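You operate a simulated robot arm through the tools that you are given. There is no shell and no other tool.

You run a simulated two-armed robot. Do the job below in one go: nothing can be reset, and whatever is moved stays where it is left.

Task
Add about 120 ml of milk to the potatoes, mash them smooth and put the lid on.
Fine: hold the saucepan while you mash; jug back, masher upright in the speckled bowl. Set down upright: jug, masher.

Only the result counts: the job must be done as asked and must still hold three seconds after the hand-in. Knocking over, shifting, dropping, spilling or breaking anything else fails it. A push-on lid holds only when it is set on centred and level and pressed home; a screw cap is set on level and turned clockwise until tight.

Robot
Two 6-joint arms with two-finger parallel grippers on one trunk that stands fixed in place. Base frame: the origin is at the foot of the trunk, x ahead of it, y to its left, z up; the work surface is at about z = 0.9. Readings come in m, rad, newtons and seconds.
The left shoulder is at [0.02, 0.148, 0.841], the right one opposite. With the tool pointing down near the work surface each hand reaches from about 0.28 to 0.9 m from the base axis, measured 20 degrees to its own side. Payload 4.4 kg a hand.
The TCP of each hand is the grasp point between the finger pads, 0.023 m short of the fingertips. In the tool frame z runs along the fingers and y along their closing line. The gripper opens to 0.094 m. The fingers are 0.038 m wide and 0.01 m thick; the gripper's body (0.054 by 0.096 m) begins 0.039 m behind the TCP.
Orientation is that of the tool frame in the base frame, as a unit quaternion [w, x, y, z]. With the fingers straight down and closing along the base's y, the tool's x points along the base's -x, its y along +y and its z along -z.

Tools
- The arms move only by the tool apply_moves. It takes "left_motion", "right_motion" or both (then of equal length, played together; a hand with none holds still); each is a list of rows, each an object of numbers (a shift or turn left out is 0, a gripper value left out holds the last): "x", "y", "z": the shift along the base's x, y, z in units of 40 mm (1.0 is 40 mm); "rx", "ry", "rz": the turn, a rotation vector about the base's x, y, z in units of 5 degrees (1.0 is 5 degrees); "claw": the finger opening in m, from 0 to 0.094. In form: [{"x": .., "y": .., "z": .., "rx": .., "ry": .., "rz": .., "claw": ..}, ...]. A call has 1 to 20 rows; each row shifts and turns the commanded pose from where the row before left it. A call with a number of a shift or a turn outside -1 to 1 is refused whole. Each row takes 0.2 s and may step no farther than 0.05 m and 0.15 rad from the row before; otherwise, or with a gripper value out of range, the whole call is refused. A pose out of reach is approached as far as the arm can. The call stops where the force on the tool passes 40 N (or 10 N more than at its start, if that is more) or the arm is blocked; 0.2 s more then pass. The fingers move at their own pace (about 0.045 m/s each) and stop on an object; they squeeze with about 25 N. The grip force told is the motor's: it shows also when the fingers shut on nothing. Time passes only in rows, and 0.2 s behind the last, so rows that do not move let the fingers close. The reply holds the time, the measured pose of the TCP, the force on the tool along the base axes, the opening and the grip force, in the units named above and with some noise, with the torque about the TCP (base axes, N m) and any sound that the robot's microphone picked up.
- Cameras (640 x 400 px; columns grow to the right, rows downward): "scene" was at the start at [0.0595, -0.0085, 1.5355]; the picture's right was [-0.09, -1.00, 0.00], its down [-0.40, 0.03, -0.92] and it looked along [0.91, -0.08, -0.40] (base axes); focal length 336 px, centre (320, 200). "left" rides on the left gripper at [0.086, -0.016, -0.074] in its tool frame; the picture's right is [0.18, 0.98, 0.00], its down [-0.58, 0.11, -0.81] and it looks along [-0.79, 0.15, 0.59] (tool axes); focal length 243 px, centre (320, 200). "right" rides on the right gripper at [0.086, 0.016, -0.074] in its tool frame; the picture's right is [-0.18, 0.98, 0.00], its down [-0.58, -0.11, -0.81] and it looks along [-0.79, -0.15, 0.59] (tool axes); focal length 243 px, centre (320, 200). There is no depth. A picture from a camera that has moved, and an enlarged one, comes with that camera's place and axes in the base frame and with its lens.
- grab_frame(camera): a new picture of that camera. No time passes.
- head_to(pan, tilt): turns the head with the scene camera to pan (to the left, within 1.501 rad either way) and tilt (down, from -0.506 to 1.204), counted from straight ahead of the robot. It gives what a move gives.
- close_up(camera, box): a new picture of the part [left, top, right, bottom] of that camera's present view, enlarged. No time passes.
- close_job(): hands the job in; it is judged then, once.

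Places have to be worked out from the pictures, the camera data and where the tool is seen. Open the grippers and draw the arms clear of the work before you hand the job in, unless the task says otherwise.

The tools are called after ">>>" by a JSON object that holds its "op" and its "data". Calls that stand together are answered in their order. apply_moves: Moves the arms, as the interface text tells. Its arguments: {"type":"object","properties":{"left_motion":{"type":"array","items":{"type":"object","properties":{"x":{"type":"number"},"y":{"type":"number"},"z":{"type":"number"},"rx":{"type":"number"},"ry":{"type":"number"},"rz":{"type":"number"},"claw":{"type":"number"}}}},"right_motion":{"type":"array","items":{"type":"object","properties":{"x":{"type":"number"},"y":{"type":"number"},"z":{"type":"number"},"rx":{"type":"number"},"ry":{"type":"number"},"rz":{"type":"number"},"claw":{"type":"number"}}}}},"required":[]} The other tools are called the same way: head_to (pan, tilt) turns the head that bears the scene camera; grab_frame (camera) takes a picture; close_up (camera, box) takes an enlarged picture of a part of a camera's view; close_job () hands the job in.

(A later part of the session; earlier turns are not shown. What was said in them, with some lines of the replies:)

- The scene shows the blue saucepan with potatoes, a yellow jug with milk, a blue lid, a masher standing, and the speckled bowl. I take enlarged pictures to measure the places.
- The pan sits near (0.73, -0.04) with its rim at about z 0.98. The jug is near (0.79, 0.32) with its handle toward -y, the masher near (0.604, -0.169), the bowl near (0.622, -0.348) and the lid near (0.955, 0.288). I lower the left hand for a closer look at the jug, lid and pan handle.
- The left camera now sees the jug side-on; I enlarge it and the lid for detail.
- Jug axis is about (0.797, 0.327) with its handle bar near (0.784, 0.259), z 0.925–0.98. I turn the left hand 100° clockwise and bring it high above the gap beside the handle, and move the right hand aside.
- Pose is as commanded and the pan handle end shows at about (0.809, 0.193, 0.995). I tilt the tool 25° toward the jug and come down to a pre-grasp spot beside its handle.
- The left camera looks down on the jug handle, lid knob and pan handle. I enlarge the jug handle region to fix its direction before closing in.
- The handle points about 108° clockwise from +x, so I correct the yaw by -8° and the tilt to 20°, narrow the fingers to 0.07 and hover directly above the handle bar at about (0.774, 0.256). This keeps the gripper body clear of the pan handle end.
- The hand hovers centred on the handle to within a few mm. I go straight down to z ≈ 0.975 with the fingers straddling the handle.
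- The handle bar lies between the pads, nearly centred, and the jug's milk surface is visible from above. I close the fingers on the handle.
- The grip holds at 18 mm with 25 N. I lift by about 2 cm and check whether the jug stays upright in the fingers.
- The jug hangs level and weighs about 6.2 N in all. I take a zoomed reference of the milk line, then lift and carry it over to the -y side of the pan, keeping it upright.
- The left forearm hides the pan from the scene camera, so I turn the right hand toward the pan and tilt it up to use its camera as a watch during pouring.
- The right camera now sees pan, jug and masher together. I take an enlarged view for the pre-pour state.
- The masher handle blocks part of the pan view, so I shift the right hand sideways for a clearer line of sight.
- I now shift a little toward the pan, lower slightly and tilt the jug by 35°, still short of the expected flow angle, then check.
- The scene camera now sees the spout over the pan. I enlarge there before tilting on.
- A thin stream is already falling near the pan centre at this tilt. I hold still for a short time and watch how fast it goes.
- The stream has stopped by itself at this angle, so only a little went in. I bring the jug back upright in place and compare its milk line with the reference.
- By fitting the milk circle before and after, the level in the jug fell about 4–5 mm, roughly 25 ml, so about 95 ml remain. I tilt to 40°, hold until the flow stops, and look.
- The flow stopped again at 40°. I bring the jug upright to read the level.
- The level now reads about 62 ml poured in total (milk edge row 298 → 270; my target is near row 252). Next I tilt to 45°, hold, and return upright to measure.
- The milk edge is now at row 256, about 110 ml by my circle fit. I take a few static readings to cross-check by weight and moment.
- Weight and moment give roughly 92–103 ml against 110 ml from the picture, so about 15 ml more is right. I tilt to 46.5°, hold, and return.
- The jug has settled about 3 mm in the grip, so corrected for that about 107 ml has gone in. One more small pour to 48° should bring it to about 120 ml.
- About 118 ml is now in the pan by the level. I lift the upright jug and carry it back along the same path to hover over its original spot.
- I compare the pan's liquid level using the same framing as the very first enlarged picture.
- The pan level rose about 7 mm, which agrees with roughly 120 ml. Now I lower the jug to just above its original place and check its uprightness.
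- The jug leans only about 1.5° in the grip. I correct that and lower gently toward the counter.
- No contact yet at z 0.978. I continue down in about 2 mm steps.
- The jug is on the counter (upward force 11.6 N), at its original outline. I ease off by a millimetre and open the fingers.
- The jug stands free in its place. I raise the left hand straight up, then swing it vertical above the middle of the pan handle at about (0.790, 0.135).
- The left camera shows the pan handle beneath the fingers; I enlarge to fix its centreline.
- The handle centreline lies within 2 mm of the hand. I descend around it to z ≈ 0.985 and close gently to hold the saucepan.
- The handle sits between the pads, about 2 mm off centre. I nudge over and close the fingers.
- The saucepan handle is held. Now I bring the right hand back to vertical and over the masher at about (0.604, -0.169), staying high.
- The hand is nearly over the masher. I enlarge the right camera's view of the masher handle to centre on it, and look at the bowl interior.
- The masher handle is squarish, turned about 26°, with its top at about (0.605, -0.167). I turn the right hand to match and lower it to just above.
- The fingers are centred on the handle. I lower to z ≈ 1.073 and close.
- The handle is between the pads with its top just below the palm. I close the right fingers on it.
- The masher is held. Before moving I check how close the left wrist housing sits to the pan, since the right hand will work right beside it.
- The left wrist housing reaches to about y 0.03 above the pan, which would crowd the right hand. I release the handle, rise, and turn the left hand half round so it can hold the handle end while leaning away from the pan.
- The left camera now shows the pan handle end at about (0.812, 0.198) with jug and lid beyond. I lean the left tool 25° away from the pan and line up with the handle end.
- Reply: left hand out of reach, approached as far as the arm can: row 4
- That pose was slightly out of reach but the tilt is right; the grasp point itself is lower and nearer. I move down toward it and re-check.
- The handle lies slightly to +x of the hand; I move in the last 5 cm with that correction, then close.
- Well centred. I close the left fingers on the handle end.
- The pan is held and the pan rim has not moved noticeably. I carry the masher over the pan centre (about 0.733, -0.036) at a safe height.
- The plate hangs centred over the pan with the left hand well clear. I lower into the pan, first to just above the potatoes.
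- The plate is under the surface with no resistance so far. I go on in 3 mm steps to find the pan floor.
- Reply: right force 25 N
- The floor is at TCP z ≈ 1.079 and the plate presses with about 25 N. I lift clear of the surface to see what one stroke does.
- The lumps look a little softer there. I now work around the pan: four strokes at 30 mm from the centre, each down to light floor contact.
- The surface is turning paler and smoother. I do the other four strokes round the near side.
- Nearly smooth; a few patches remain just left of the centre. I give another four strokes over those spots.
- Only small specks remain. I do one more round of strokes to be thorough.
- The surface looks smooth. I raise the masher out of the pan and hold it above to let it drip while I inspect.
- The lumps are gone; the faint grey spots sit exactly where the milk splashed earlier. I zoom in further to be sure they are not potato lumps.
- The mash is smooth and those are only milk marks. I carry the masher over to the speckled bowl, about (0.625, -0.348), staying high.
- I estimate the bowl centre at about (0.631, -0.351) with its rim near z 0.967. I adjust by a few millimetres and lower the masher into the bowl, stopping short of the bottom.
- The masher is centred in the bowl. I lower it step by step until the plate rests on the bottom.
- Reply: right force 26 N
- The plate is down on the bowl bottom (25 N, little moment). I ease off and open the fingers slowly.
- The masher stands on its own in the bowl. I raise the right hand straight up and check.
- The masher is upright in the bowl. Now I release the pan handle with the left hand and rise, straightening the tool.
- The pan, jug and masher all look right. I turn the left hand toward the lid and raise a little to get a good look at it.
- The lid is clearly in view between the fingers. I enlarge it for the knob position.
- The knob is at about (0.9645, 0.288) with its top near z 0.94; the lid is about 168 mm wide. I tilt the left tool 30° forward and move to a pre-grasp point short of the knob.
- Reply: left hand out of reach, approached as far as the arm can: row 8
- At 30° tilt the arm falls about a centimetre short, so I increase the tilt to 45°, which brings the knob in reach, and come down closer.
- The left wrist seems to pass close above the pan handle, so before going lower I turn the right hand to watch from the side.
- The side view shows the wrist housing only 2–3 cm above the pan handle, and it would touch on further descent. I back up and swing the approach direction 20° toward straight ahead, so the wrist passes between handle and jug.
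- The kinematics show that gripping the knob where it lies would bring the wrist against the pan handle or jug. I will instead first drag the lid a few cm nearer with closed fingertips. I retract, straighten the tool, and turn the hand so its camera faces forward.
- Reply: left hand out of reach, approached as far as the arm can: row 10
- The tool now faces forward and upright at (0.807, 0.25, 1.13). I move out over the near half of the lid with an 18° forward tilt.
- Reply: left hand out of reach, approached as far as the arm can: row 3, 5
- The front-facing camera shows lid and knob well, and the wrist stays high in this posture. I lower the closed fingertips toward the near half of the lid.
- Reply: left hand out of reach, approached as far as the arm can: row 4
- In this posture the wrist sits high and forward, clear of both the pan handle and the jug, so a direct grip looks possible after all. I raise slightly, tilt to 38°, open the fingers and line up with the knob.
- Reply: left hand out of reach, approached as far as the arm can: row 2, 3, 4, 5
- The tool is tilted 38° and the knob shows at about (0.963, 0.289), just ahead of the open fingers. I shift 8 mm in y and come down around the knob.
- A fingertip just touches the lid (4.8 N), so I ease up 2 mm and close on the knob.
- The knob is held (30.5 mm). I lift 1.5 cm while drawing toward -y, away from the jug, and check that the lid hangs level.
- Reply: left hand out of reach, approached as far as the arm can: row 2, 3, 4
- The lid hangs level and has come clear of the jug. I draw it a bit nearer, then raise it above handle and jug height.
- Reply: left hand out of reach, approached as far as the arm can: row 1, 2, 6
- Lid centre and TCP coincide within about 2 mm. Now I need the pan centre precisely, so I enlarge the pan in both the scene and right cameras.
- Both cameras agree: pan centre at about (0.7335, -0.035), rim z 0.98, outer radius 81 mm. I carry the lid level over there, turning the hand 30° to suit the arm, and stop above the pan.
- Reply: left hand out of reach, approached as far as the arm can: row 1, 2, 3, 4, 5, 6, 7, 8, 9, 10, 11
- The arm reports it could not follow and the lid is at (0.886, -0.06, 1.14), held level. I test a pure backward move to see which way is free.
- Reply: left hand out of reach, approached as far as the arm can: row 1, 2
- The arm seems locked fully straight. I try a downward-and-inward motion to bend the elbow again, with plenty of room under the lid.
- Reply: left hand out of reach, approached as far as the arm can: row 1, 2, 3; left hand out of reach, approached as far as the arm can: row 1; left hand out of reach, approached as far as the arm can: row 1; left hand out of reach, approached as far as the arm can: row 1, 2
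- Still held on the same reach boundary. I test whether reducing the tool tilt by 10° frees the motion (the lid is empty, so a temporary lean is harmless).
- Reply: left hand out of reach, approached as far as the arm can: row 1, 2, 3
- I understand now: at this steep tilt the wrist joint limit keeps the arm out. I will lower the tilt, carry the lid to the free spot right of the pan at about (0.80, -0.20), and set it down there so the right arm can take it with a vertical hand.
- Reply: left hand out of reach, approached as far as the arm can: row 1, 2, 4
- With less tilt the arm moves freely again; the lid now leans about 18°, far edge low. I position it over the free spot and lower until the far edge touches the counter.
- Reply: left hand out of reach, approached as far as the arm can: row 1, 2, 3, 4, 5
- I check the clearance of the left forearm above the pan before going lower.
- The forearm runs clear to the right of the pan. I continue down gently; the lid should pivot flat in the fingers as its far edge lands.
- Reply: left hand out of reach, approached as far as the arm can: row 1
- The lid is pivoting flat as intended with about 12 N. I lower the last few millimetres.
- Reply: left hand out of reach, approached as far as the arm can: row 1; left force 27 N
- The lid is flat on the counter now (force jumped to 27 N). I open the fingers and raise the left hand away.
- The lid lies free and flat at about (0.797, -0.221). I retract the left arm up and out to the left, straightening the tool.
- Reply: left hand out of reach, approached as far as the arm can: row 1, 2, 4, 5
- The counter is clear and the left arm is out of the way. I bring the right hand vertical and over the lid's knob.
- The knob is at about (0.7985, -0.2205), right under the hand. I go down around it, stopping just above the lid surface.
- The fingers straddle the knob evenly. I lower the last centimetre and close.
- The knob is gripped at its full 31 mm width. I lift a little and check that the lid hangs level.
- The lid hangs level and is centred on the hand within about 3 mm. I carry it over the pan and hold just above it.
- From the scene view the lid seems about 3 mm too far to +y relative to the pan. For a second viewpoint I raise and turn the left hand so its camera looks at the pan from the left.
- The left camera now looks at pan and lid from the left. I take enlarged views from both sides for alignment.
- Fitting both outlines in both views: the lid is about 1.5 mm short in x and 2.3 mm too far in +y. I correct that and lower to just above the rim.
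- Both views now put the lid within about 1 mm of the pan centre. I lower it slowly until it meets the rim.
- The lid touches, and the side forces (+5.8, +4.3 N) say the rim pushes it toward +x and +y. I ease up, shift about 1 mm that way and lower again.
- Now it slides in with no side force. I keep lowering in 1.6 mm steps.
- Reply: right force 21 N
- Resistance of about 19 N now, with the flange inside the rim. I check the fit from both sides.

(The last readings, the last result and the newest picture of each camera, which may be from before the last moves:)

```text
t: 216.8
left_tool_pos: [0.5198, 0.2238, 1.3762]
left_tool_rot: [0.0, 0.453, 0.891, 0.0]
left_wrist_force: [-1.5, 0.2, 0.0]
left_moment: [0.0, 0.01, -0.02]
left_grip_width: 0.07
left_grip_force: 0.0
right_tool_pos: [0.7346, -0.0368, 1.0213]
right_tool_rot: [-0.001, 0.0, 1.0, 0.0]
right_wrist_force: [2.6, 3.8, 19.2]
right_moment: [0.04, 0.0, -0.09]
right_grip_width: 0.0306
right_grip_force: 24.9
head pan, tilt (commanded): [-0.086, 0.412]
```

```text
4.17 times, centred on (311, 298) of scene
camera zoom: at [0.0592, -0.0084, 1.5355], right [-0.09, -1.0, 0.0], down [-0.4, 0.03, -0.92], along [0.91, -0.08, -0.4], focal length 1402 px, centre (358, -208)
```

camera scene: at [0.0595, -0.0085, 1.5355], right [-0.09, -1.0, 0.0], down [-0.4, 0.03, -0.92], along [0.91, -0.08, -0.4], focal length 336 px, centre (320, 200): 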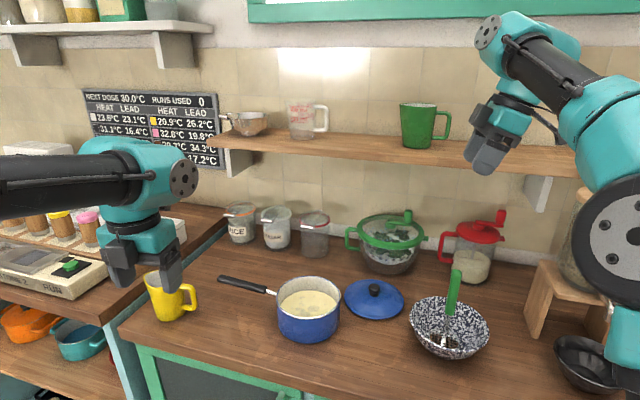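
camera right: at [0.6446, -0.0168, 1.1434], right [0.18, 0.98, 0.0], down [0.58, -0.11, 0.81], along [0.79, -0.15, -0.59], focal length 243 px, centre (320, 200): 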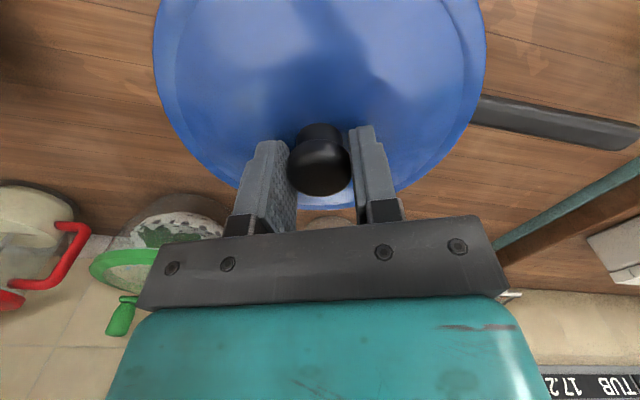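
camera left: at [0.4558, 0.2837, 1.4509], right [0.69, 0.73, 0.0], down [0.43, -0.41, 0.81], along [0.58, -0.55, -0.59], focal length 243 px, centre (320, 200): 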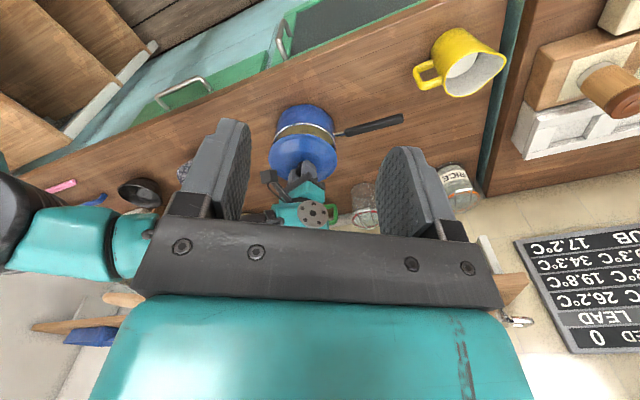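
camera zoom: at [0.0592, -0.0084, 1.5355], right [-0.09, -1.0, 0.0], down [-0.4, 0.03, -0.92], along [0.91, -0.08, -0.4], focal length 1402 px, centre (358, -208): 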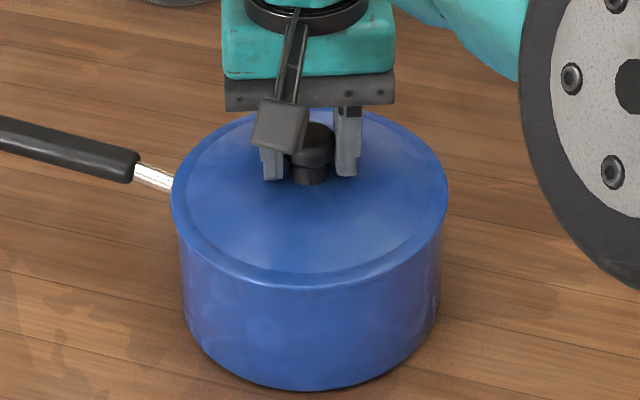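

The lid covers the rim evenly. I press further down to seat it fully.

>>> {"op": "apply_moves", "data": {"right_motion": [{"z": -0.03}, {}]}}

>>> {"op": "apply_moves", "data": {"right_motion": [{"z": -0.03}, {}]}}

```text
t: 217.4
left_tool_pos: [0.5199, 0.223, 1.3756]
left_tool_rot: [0.0, 0.454, 0.891, -0.001]
left_wrist_force: [0.6, 0.2, 0.5]
left_moment: [-0.03, 0.0, 0.0]
left_grip_width: 0.07
left_grip_force: 0.1
right_tool_pos: [0.7341, -0.0367, 1.0196]
right_tool_rot: [0.0, 0.0, 1.0, 0.0]
right_wrist_force: [2.2, 5.5, 20.5]
right_moment: [-0.03, 0.0, -0.09]
right_grip_width: 0.0308
right_grip_force: 25.3
head pan, tilt (commanded): [-0.086, 0.412]
```

```text
t: 218.0
left_tool_pos: [0.5208, 0.2232, 1.3756]
left_tool_rot: [0.0, 0.454, 0.891, -0.001]
left_wrist_force: [-0.5, -0.9, 0.1]
left_moment: [0.0, -0.02, 0.03]
left_grip_width: 0.0698
left_grip_force: 0.1
right_tool_pos: [0.7334, -0.0369, 1.019]
right_tool_rot: [0.001, 0.0, 1.0, 0.0]
right_wrist_force: [-1.4, 4.1, 32.8]
right_moment: [-0.09, 0.45, 0.0]
right_grip_width: 0.031
right_grip_force: 24.8
head pan, tilt (commanded): [-0.086, 0.412]
```

Force rose to 33 N with a firm stop, so it seems seated. I add a little more, then release and press once more from the top with closed fingers.

>>> {"op": "apply_moves", "data": {"right_motion": [{"z": -0.015}, {}]}}

>>> {"op": "apply_moves", "data": {"right_motion": [{"z": 0.03}, {"claw": 0.06}, {}, {}, {}, {"z": 0.4}, {"z": 0.7}, {}]}}

>>> {"op": "close_up", "data": {"camera": "left", "box": [255, 95, 351, 195]}}

>>> {"op": "close_up", "data": {"camera": "scene", "box": [266, 250, 356, 346]}}

```text
t: 218.7
left_tool_pos: [0.5197, 0.2239, 1.3753]
left_tool_rot: [-0.001, 0.454, 0.891, -0.001]
left_wrist_force: [-0.1, 0.3, 1.2]
left_moment: [0.03, 0.01, 0.03]
left_grip_width: 0.07
left_grip_force: 0.1
right_tool_pos: [0.7341, -0.0366, 1.0197]
right_tool_rot: [0.002, 0.0, 1.0, 0.001]
right_wrist_force: [1.1, -0.3, 5.7]
right_moment: [-0.18, 0.45, -0.02]
right_grip_width: 0.0306
right_grip_force: 24.7
head pan, tilt (commanded): [-0.086, 0.412]
stopped in row 2 (right hand): the force on the tool passed its limit at 43 N (the readings are from after the stop); the commanded pose is now the measured one
```

```text
t: 220.5
left_tool_pos: [0.5201, 0.2215, 1.3765]
left_tool_rot: [0.0, 0.454, 0.891, 0.0]
left_wrist_force: [-0.1, 0.4, -0.3]
left_moment: [0.0, 0.0, 0.02]
left_grip_width: 0.07
left_grip_force: 0.0
right_tool_pos: [0.7343, -0.0356, 1.0638]
right_tool_rot: [0.002, 0.0, 1.0, 0.001]
right_wrist_force: [0.2, -0.5, 0.8]
right_moment: [0.0, 0.0, -0.01]
right_grip_width: 0.0599
right_grip_force: 0.0
head pan, tilt (commanded): [-0.086, 0.412]
```

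```text
4.00 times, centred on (303, 145) of left
camera zoom: at [0.4558, 0.2838, 1.4509], right [0.69, 0.73, 0.0], down [0.43, -0.41, 0.81], along [0.58, -0.55, -0.59], focal length 970 px, centre (388, 420)
```

zoom: 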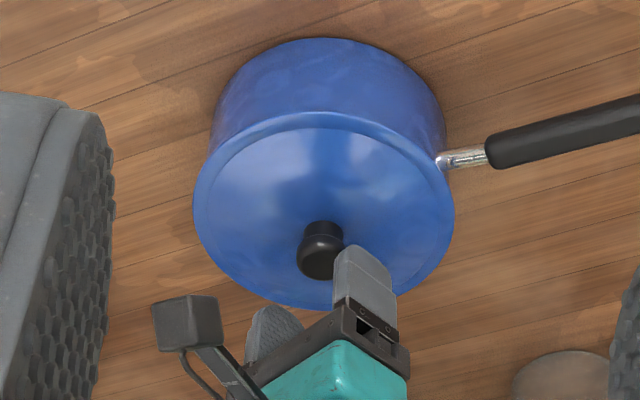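

```text
4.17 times, centred on (311, 298) of scene
camera zoom: at [0.0596, -0.0085, 1.5355], right [-0.09, -1.0, 0.0], down [-0.4, 0.03, -0.92], along [0.91, -0.08, -0.4], focal length 1402 px, centre (358, -208)
```

zoom: 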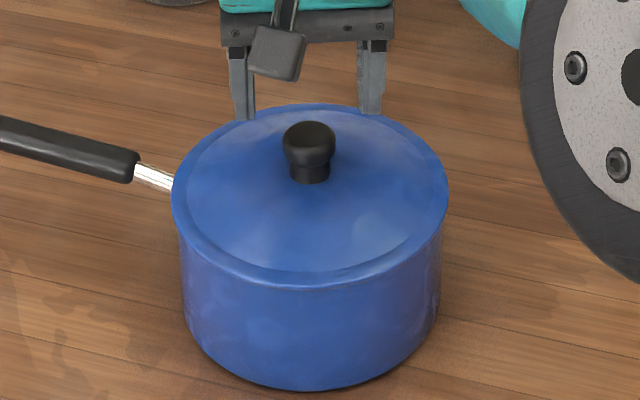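

The lid looks level and fully on. I close the right fingers and press straight down on the knob top to make sure it is home.

>>> {"op": "apply_moves", "data": {"right_motion": [{"claw": 0.0}, {}, {}, {}, {"z": -0.4}, {"z": -0.15}, {}]}}

>>> {"op": "apply_moves", "data": {"right_motion": [{"z": -0.05}, {}]}}

>>> {"op": "apply_moves", "data": {"right_motion": [{"z": -0.05}, {}]}}

```text
t: 222.1
left_tool_pos: [0.5194, 0.2227, 1.3751]
left_tool_rot: [0.0, 0.454, 0.891, -0.001]
left_wrist_force: [0.4, 0.3, -0.5]
left_moment: [0.03, -0.03, 0.0]
left_grip_width: 0.0702
left_grip_force: 0.1
right_tool_pos: [0.7348, -0.0373, 1.0471]
right_tool_rot: [0.004, 0.0, 1.0, 0.001]
right_wrist_force: [-0.9, -0.3, 5.2]
right_moment: [0.0, 0.06, -0.01]
right_grip_width: 0.0
right_grip_force: 24.5
head pan, tilt (commanded): [-0.086, 0.412]
stopped in row 7 (right hand): the force on the tool passed its limit at 42 N (the readings are from after the stop); the commanded pose is now the measured one
```

```text
t: 222.7
left_tool_pos: [0.5197, 0.2223, 1.3768]
left_tool_rot: [-0.001, 0.455, 0.891, -0.002]
left_wrist_force: [0.8, -1.3, -0.7]
left_moment: [0.03, 0.01, 0.01]
left_grip_width: 0.07
left_grip_force: 0.1
right_tool_pos: [0.7348, -0.0372, 1.0474]
right_tool_rot: [0.005, 0.0, 1.0, 0.001]
right_wrist_force: [-3.0, -3.7, 22.0]
right_moment: [-0.11, 0.36, 0.11]
right_grip_width: 0.0002
right_grip_force: 24.5
head pan, tilt (commanded): [-0.086, 0.412]
```

```text
t: 223.2
left_tool_pos: [0.5198, 0.2234, 1.3774]
left_tool_rot: [-0.001, 0.453, 0.891, -0.001]
left_wrist_force: [-0.6, 0.5, -0.2]
left_moment: [-0.02, -0.03, -0.05]
left_grip_width: 0.0702
left_grip_force: 0.0
right_tool_pos: [0.736, -0.0362, 1.0461]
right_tool_rot: [0.007, 0.0, 1.0, 0.002]
right_wrist_force: [-0.3, -0.7, 4.9]
right_moment: [-0.02, 0.08, 0.0]
right_grip_width: 0.0
right_grip_force: 24.9
head pan, tilt (commanded): [-0.086, 0.412]
stopped in row 2 (right hand): the force on the tool passed its limit at 42 N (the readings are from after the stop); the commanded pose is now the measured one
```

Pressed twice to 42 N with a firm stop. I raise the right hand clear and inspect the lid seat closely.

>>> {"op": "apply_moves", "data": {"right_motion": [{"z": 0.6}, {"z": 0.8}, {"z": 0.9}, {"z": 0.9}, {}]}}

>>> {"op": "close_up", "data": {"camera": "scene", "box": [272, 268, 352, 318]}}

>>> {"op": "close_up", "data": {"camera": "left", "box": [263, 100, 343, 150]}}

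>>> {"op": "close_up", "data": {"camera": "scene", "box": [266, 250, 356, 346]}}

```text
t: 224.4
left_tool_pos: [0.5201, 0.2226, 1.3767]
left_tool_rot: [-0.001, 0.454, 0.891, -0.001]
left_wrist_force: [0.5, 0.9, 0.7]
left_moment: [-0.01, 0.02, -0.01]
left_grip_width: 0.07
left_grip_force: 0.0
right_tool_pos: [0.7353, -0.0336, 1.1741]
right_tool_rot: [0.006, 0.0, 1.0, 0.001]
right_wrist_force: [0.1, 0.0, -0.6]
right_moment: [-0.01, -0.03, 0.03]
right_grip_width: 0.0002
right_grip_force: 25.0
head pan, tilt (commanded): [-0.086, 0.412]
```

```text
8.00 times, centred on (312, 293) of scene
camera zoom: at [0.0596, -0.0085, 1.5355], right [-0.09, -1.0, 0.0], down [-0.4, 0.03, -0.92], along [0.91, -0.08, -0.4], focal length 2692 px, centre (384, -544)
```

zoom: 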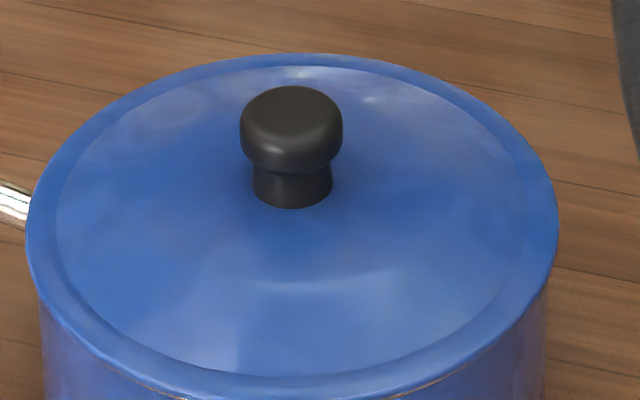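

```text
8.00 times, centred on (303, 125) of left
camera zoom: at [0.4558, 0.2837, 1.4509], right [0.69, 0.73, 0.0], down [0.43, -0.41, 0.81], along [0.58, -0.55, -0.59], focal length 1941 px, centre (456, 800)
```

zoom: 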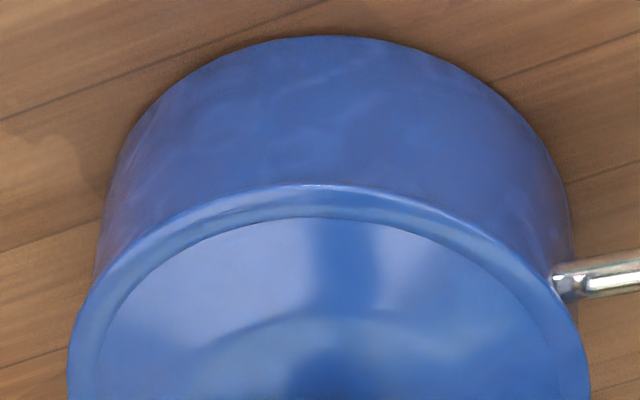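

```text
4.17 times, centred on (311, 298) of scene
camera zoom: at [0.0596, -0.0085, 1.5355], right [-0.09, -1.0, 0.0], down [-0.4, 0.03, -0.92], along [0.91, -0.08, -0.4], focal length 1402 px, centre (358, -208)
```

zoom: 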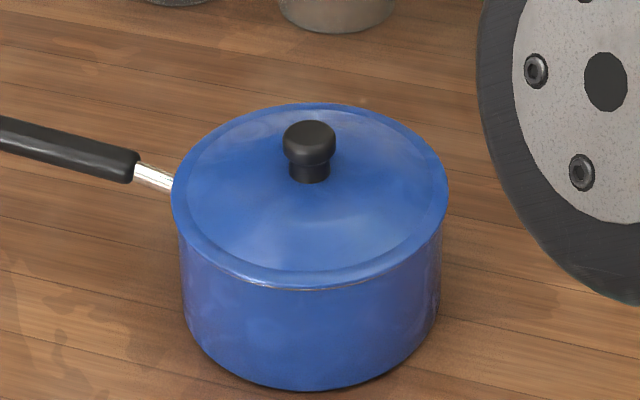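

I look closely along the near edge for any gap.

>>> {"op": "close_up", "data": {"camera": "scene", "box": [274, 296, 338, 336]}}

>>> {"op": "close_up", "data": {"camera": "left", "box": [263, 115, 343, 175]}}

```text
10.00 times, centred on (306, 316) of scene
camera zoom: at [0.0596, -0.0085, 1.5355], right [-0.09, -1.0, 0.0], down [-0.4, 0.03, -0.92], along [0.91, -0.08, -0.4], focal length 3364 px, centre (460, -960)
```

zoom: 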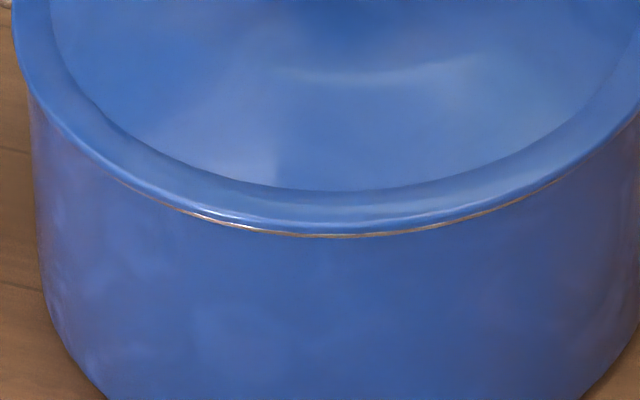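

```text
6.67 times, centred on (303, 145) of left
camera zoom: at [0.4558, 0.2837, 1.4509], right [0.69, 0.73, 0.0], down [0.43, -0.41, 0.81], along [0.58, -0.55, -0.59], focal length 1618 px, centre (433, 567)
```

zoom: 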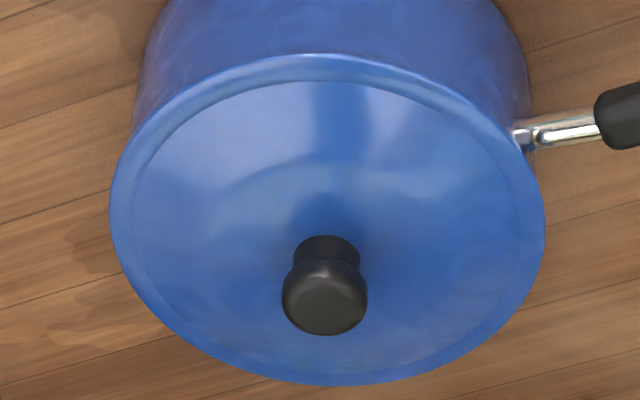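

The lid sits evenly on the rim all round, level and centred. I open the right gripper and draw that arm up and clear.

>>> {"op": "apply_moves", "data": {"right_motion": [{"z": 0.8, "claw": 0.09}, {"z": 0.9}, {"z": 0.9, "x": -0.3}, {"z": 0.7, "x": -0.6, "y": -0.3}, {"z": 0.5, "x": -0.7, "y": -0.5}, {"x": -0.7, "y": -0.6}, {"x": -0.7, "y": -0.6}, {"x": -0.7, "y": -0.6}, {"x": -0.7, "y": -0.6}, {"x": -0.6, "y": -0.6}, {"x": -0.5, "y": -0.6}, {"x": -0.4, "y": -0.6}, {"y": -0.5}, {}], "left_motion": [{"claw": 0.09}, {}, {}, {"x": -0.3, "y": 0.2}, {"x": -0.3, "y": 0.2}, {"x": -0.3, "y": 0.2}, {"x": -0.2, "y": 0.2}, {}, {}, {}, {}, {}, {}, {}]}}

>>> {"op": "grab_frame", "data": {"camera": "scene"}}

>>> {"op": "close_up", "data": {"camera": "scene", "box": [130, 240, 370, 390]}}

>>> {"op": "close_up", "data": {"camera": "scene", "box": [360, 240, 520, 370]}}

```text
t: 227.4
left_tool_pos: [0.4764, 0.2551, 1.3767]
left_tool_rot: [-0.001, 0.454, 0.891, -0.001]
left_wrist_force: [0.2, -0.2, 0.6]
left_moment: [-0.02, 0.01, 0.0]
left_grip_width: 0.09
left_grip_force: 0.1
right_tool_pos: [0.5002, -0.257, 1.3269]
right_tool_rot: [0.006, 0.0, 1.0, 0.002]
right_wrist_force: [0.3, 0.5, -0.7]
right_moment: [0.02, 0.0, 0.01]
right_grip_width: 0.09
right_grip_force: 0.0
head pan, tilt (commanded): [-0.086, 0.412]
```

```text
taken
camera scene: at [0.0596, -0.0084, 1.5355], right [-0.09, -1.0, 0.0], down [-0.4, 0.03, -0.92], along [0.91, -0.08, -0.4], focal length 336 px, centre (320, 200)
```

scene: 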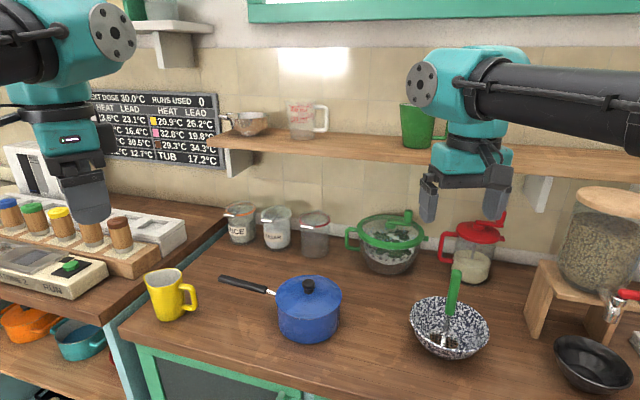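

```text
2.67 times, centred on (250, 315) of scene
camera zoom: at [0.0596, -0.0084, 1.5355], right [-0.09, -1.0, 0.0], down [-0.4, 0.03, -0.92], along [0.91, -0.08, -0.4], focal length 897 px, centre (507, -107)
```

zoom: 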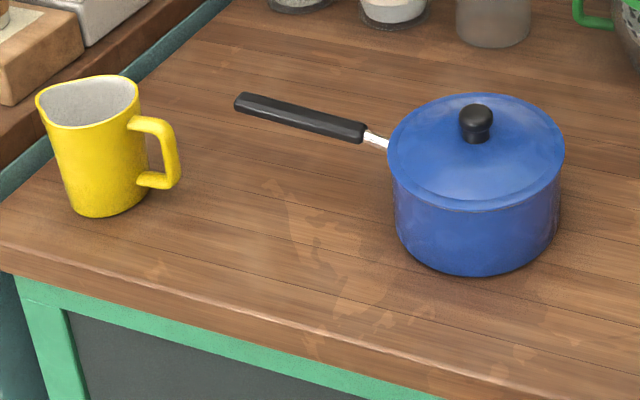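

```text
3.08 times, centred on (440, 305) of scene
camera zoom: at [0.0596, -0.0084, 1.5355], right [-0.09, -1.0, 0.0], down [-0.4, 0.03, -0.92], along [0.91, -0.08, -0.4], focal length 1035 px, centre (-49, -123)
```

zoom: 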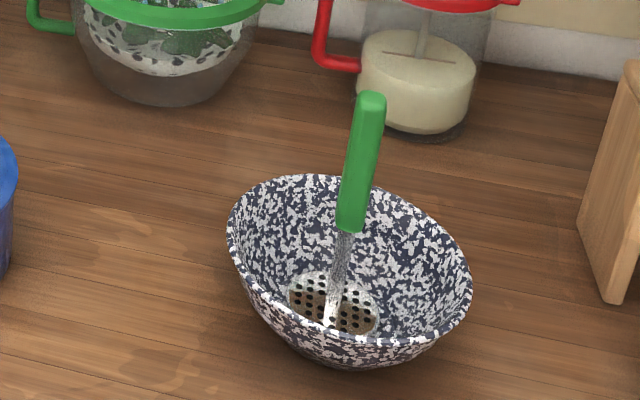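

Jug, covered pan and masher all stand where they should: the jug is upright at its old outline, the lid is level on the pan, and the masher is upright in the speckled bowl. Both grippers are open and clear of the work, so I hand the job in.

>>> {"op": "close_job", "data": {}}

```text
The job is handed in.
```

I've handed the job in. The milk is in the potatoes, they're mashed, and the lid is on. I don't have the verdict back yet.

- **Milk:** I poured about 118 ml, estimated from how far the milk level dropped in the jug. The level in the pan rose about 7 mm, which agrees. Weight readings put it at roughly 120–130 ml.
- **Mashing:** I did about 21 strokes while the left hand held the pan handle. No potato lumps were left. A few faint grey spots remained, exactly where the milk had splashed.
- **Lid:** It sits level and centred to about 1–2 mm. I pressed it down twice, to 42–43 N each time. A hairline of the pan rim shows evenly along the near edge, and I heard no click.
- **Jug:** It is back on its original spot, upright, still holding the rest of the milk.
- **Masher:** It stands upright in the speckled bowl.
- **Pan:** It may have shifted by about 3 mm from where it started, probably from being held while I mashed.

I saw no spills, and nothing else appeared to have moved. Both grippers are open and both arms are clear of the work.
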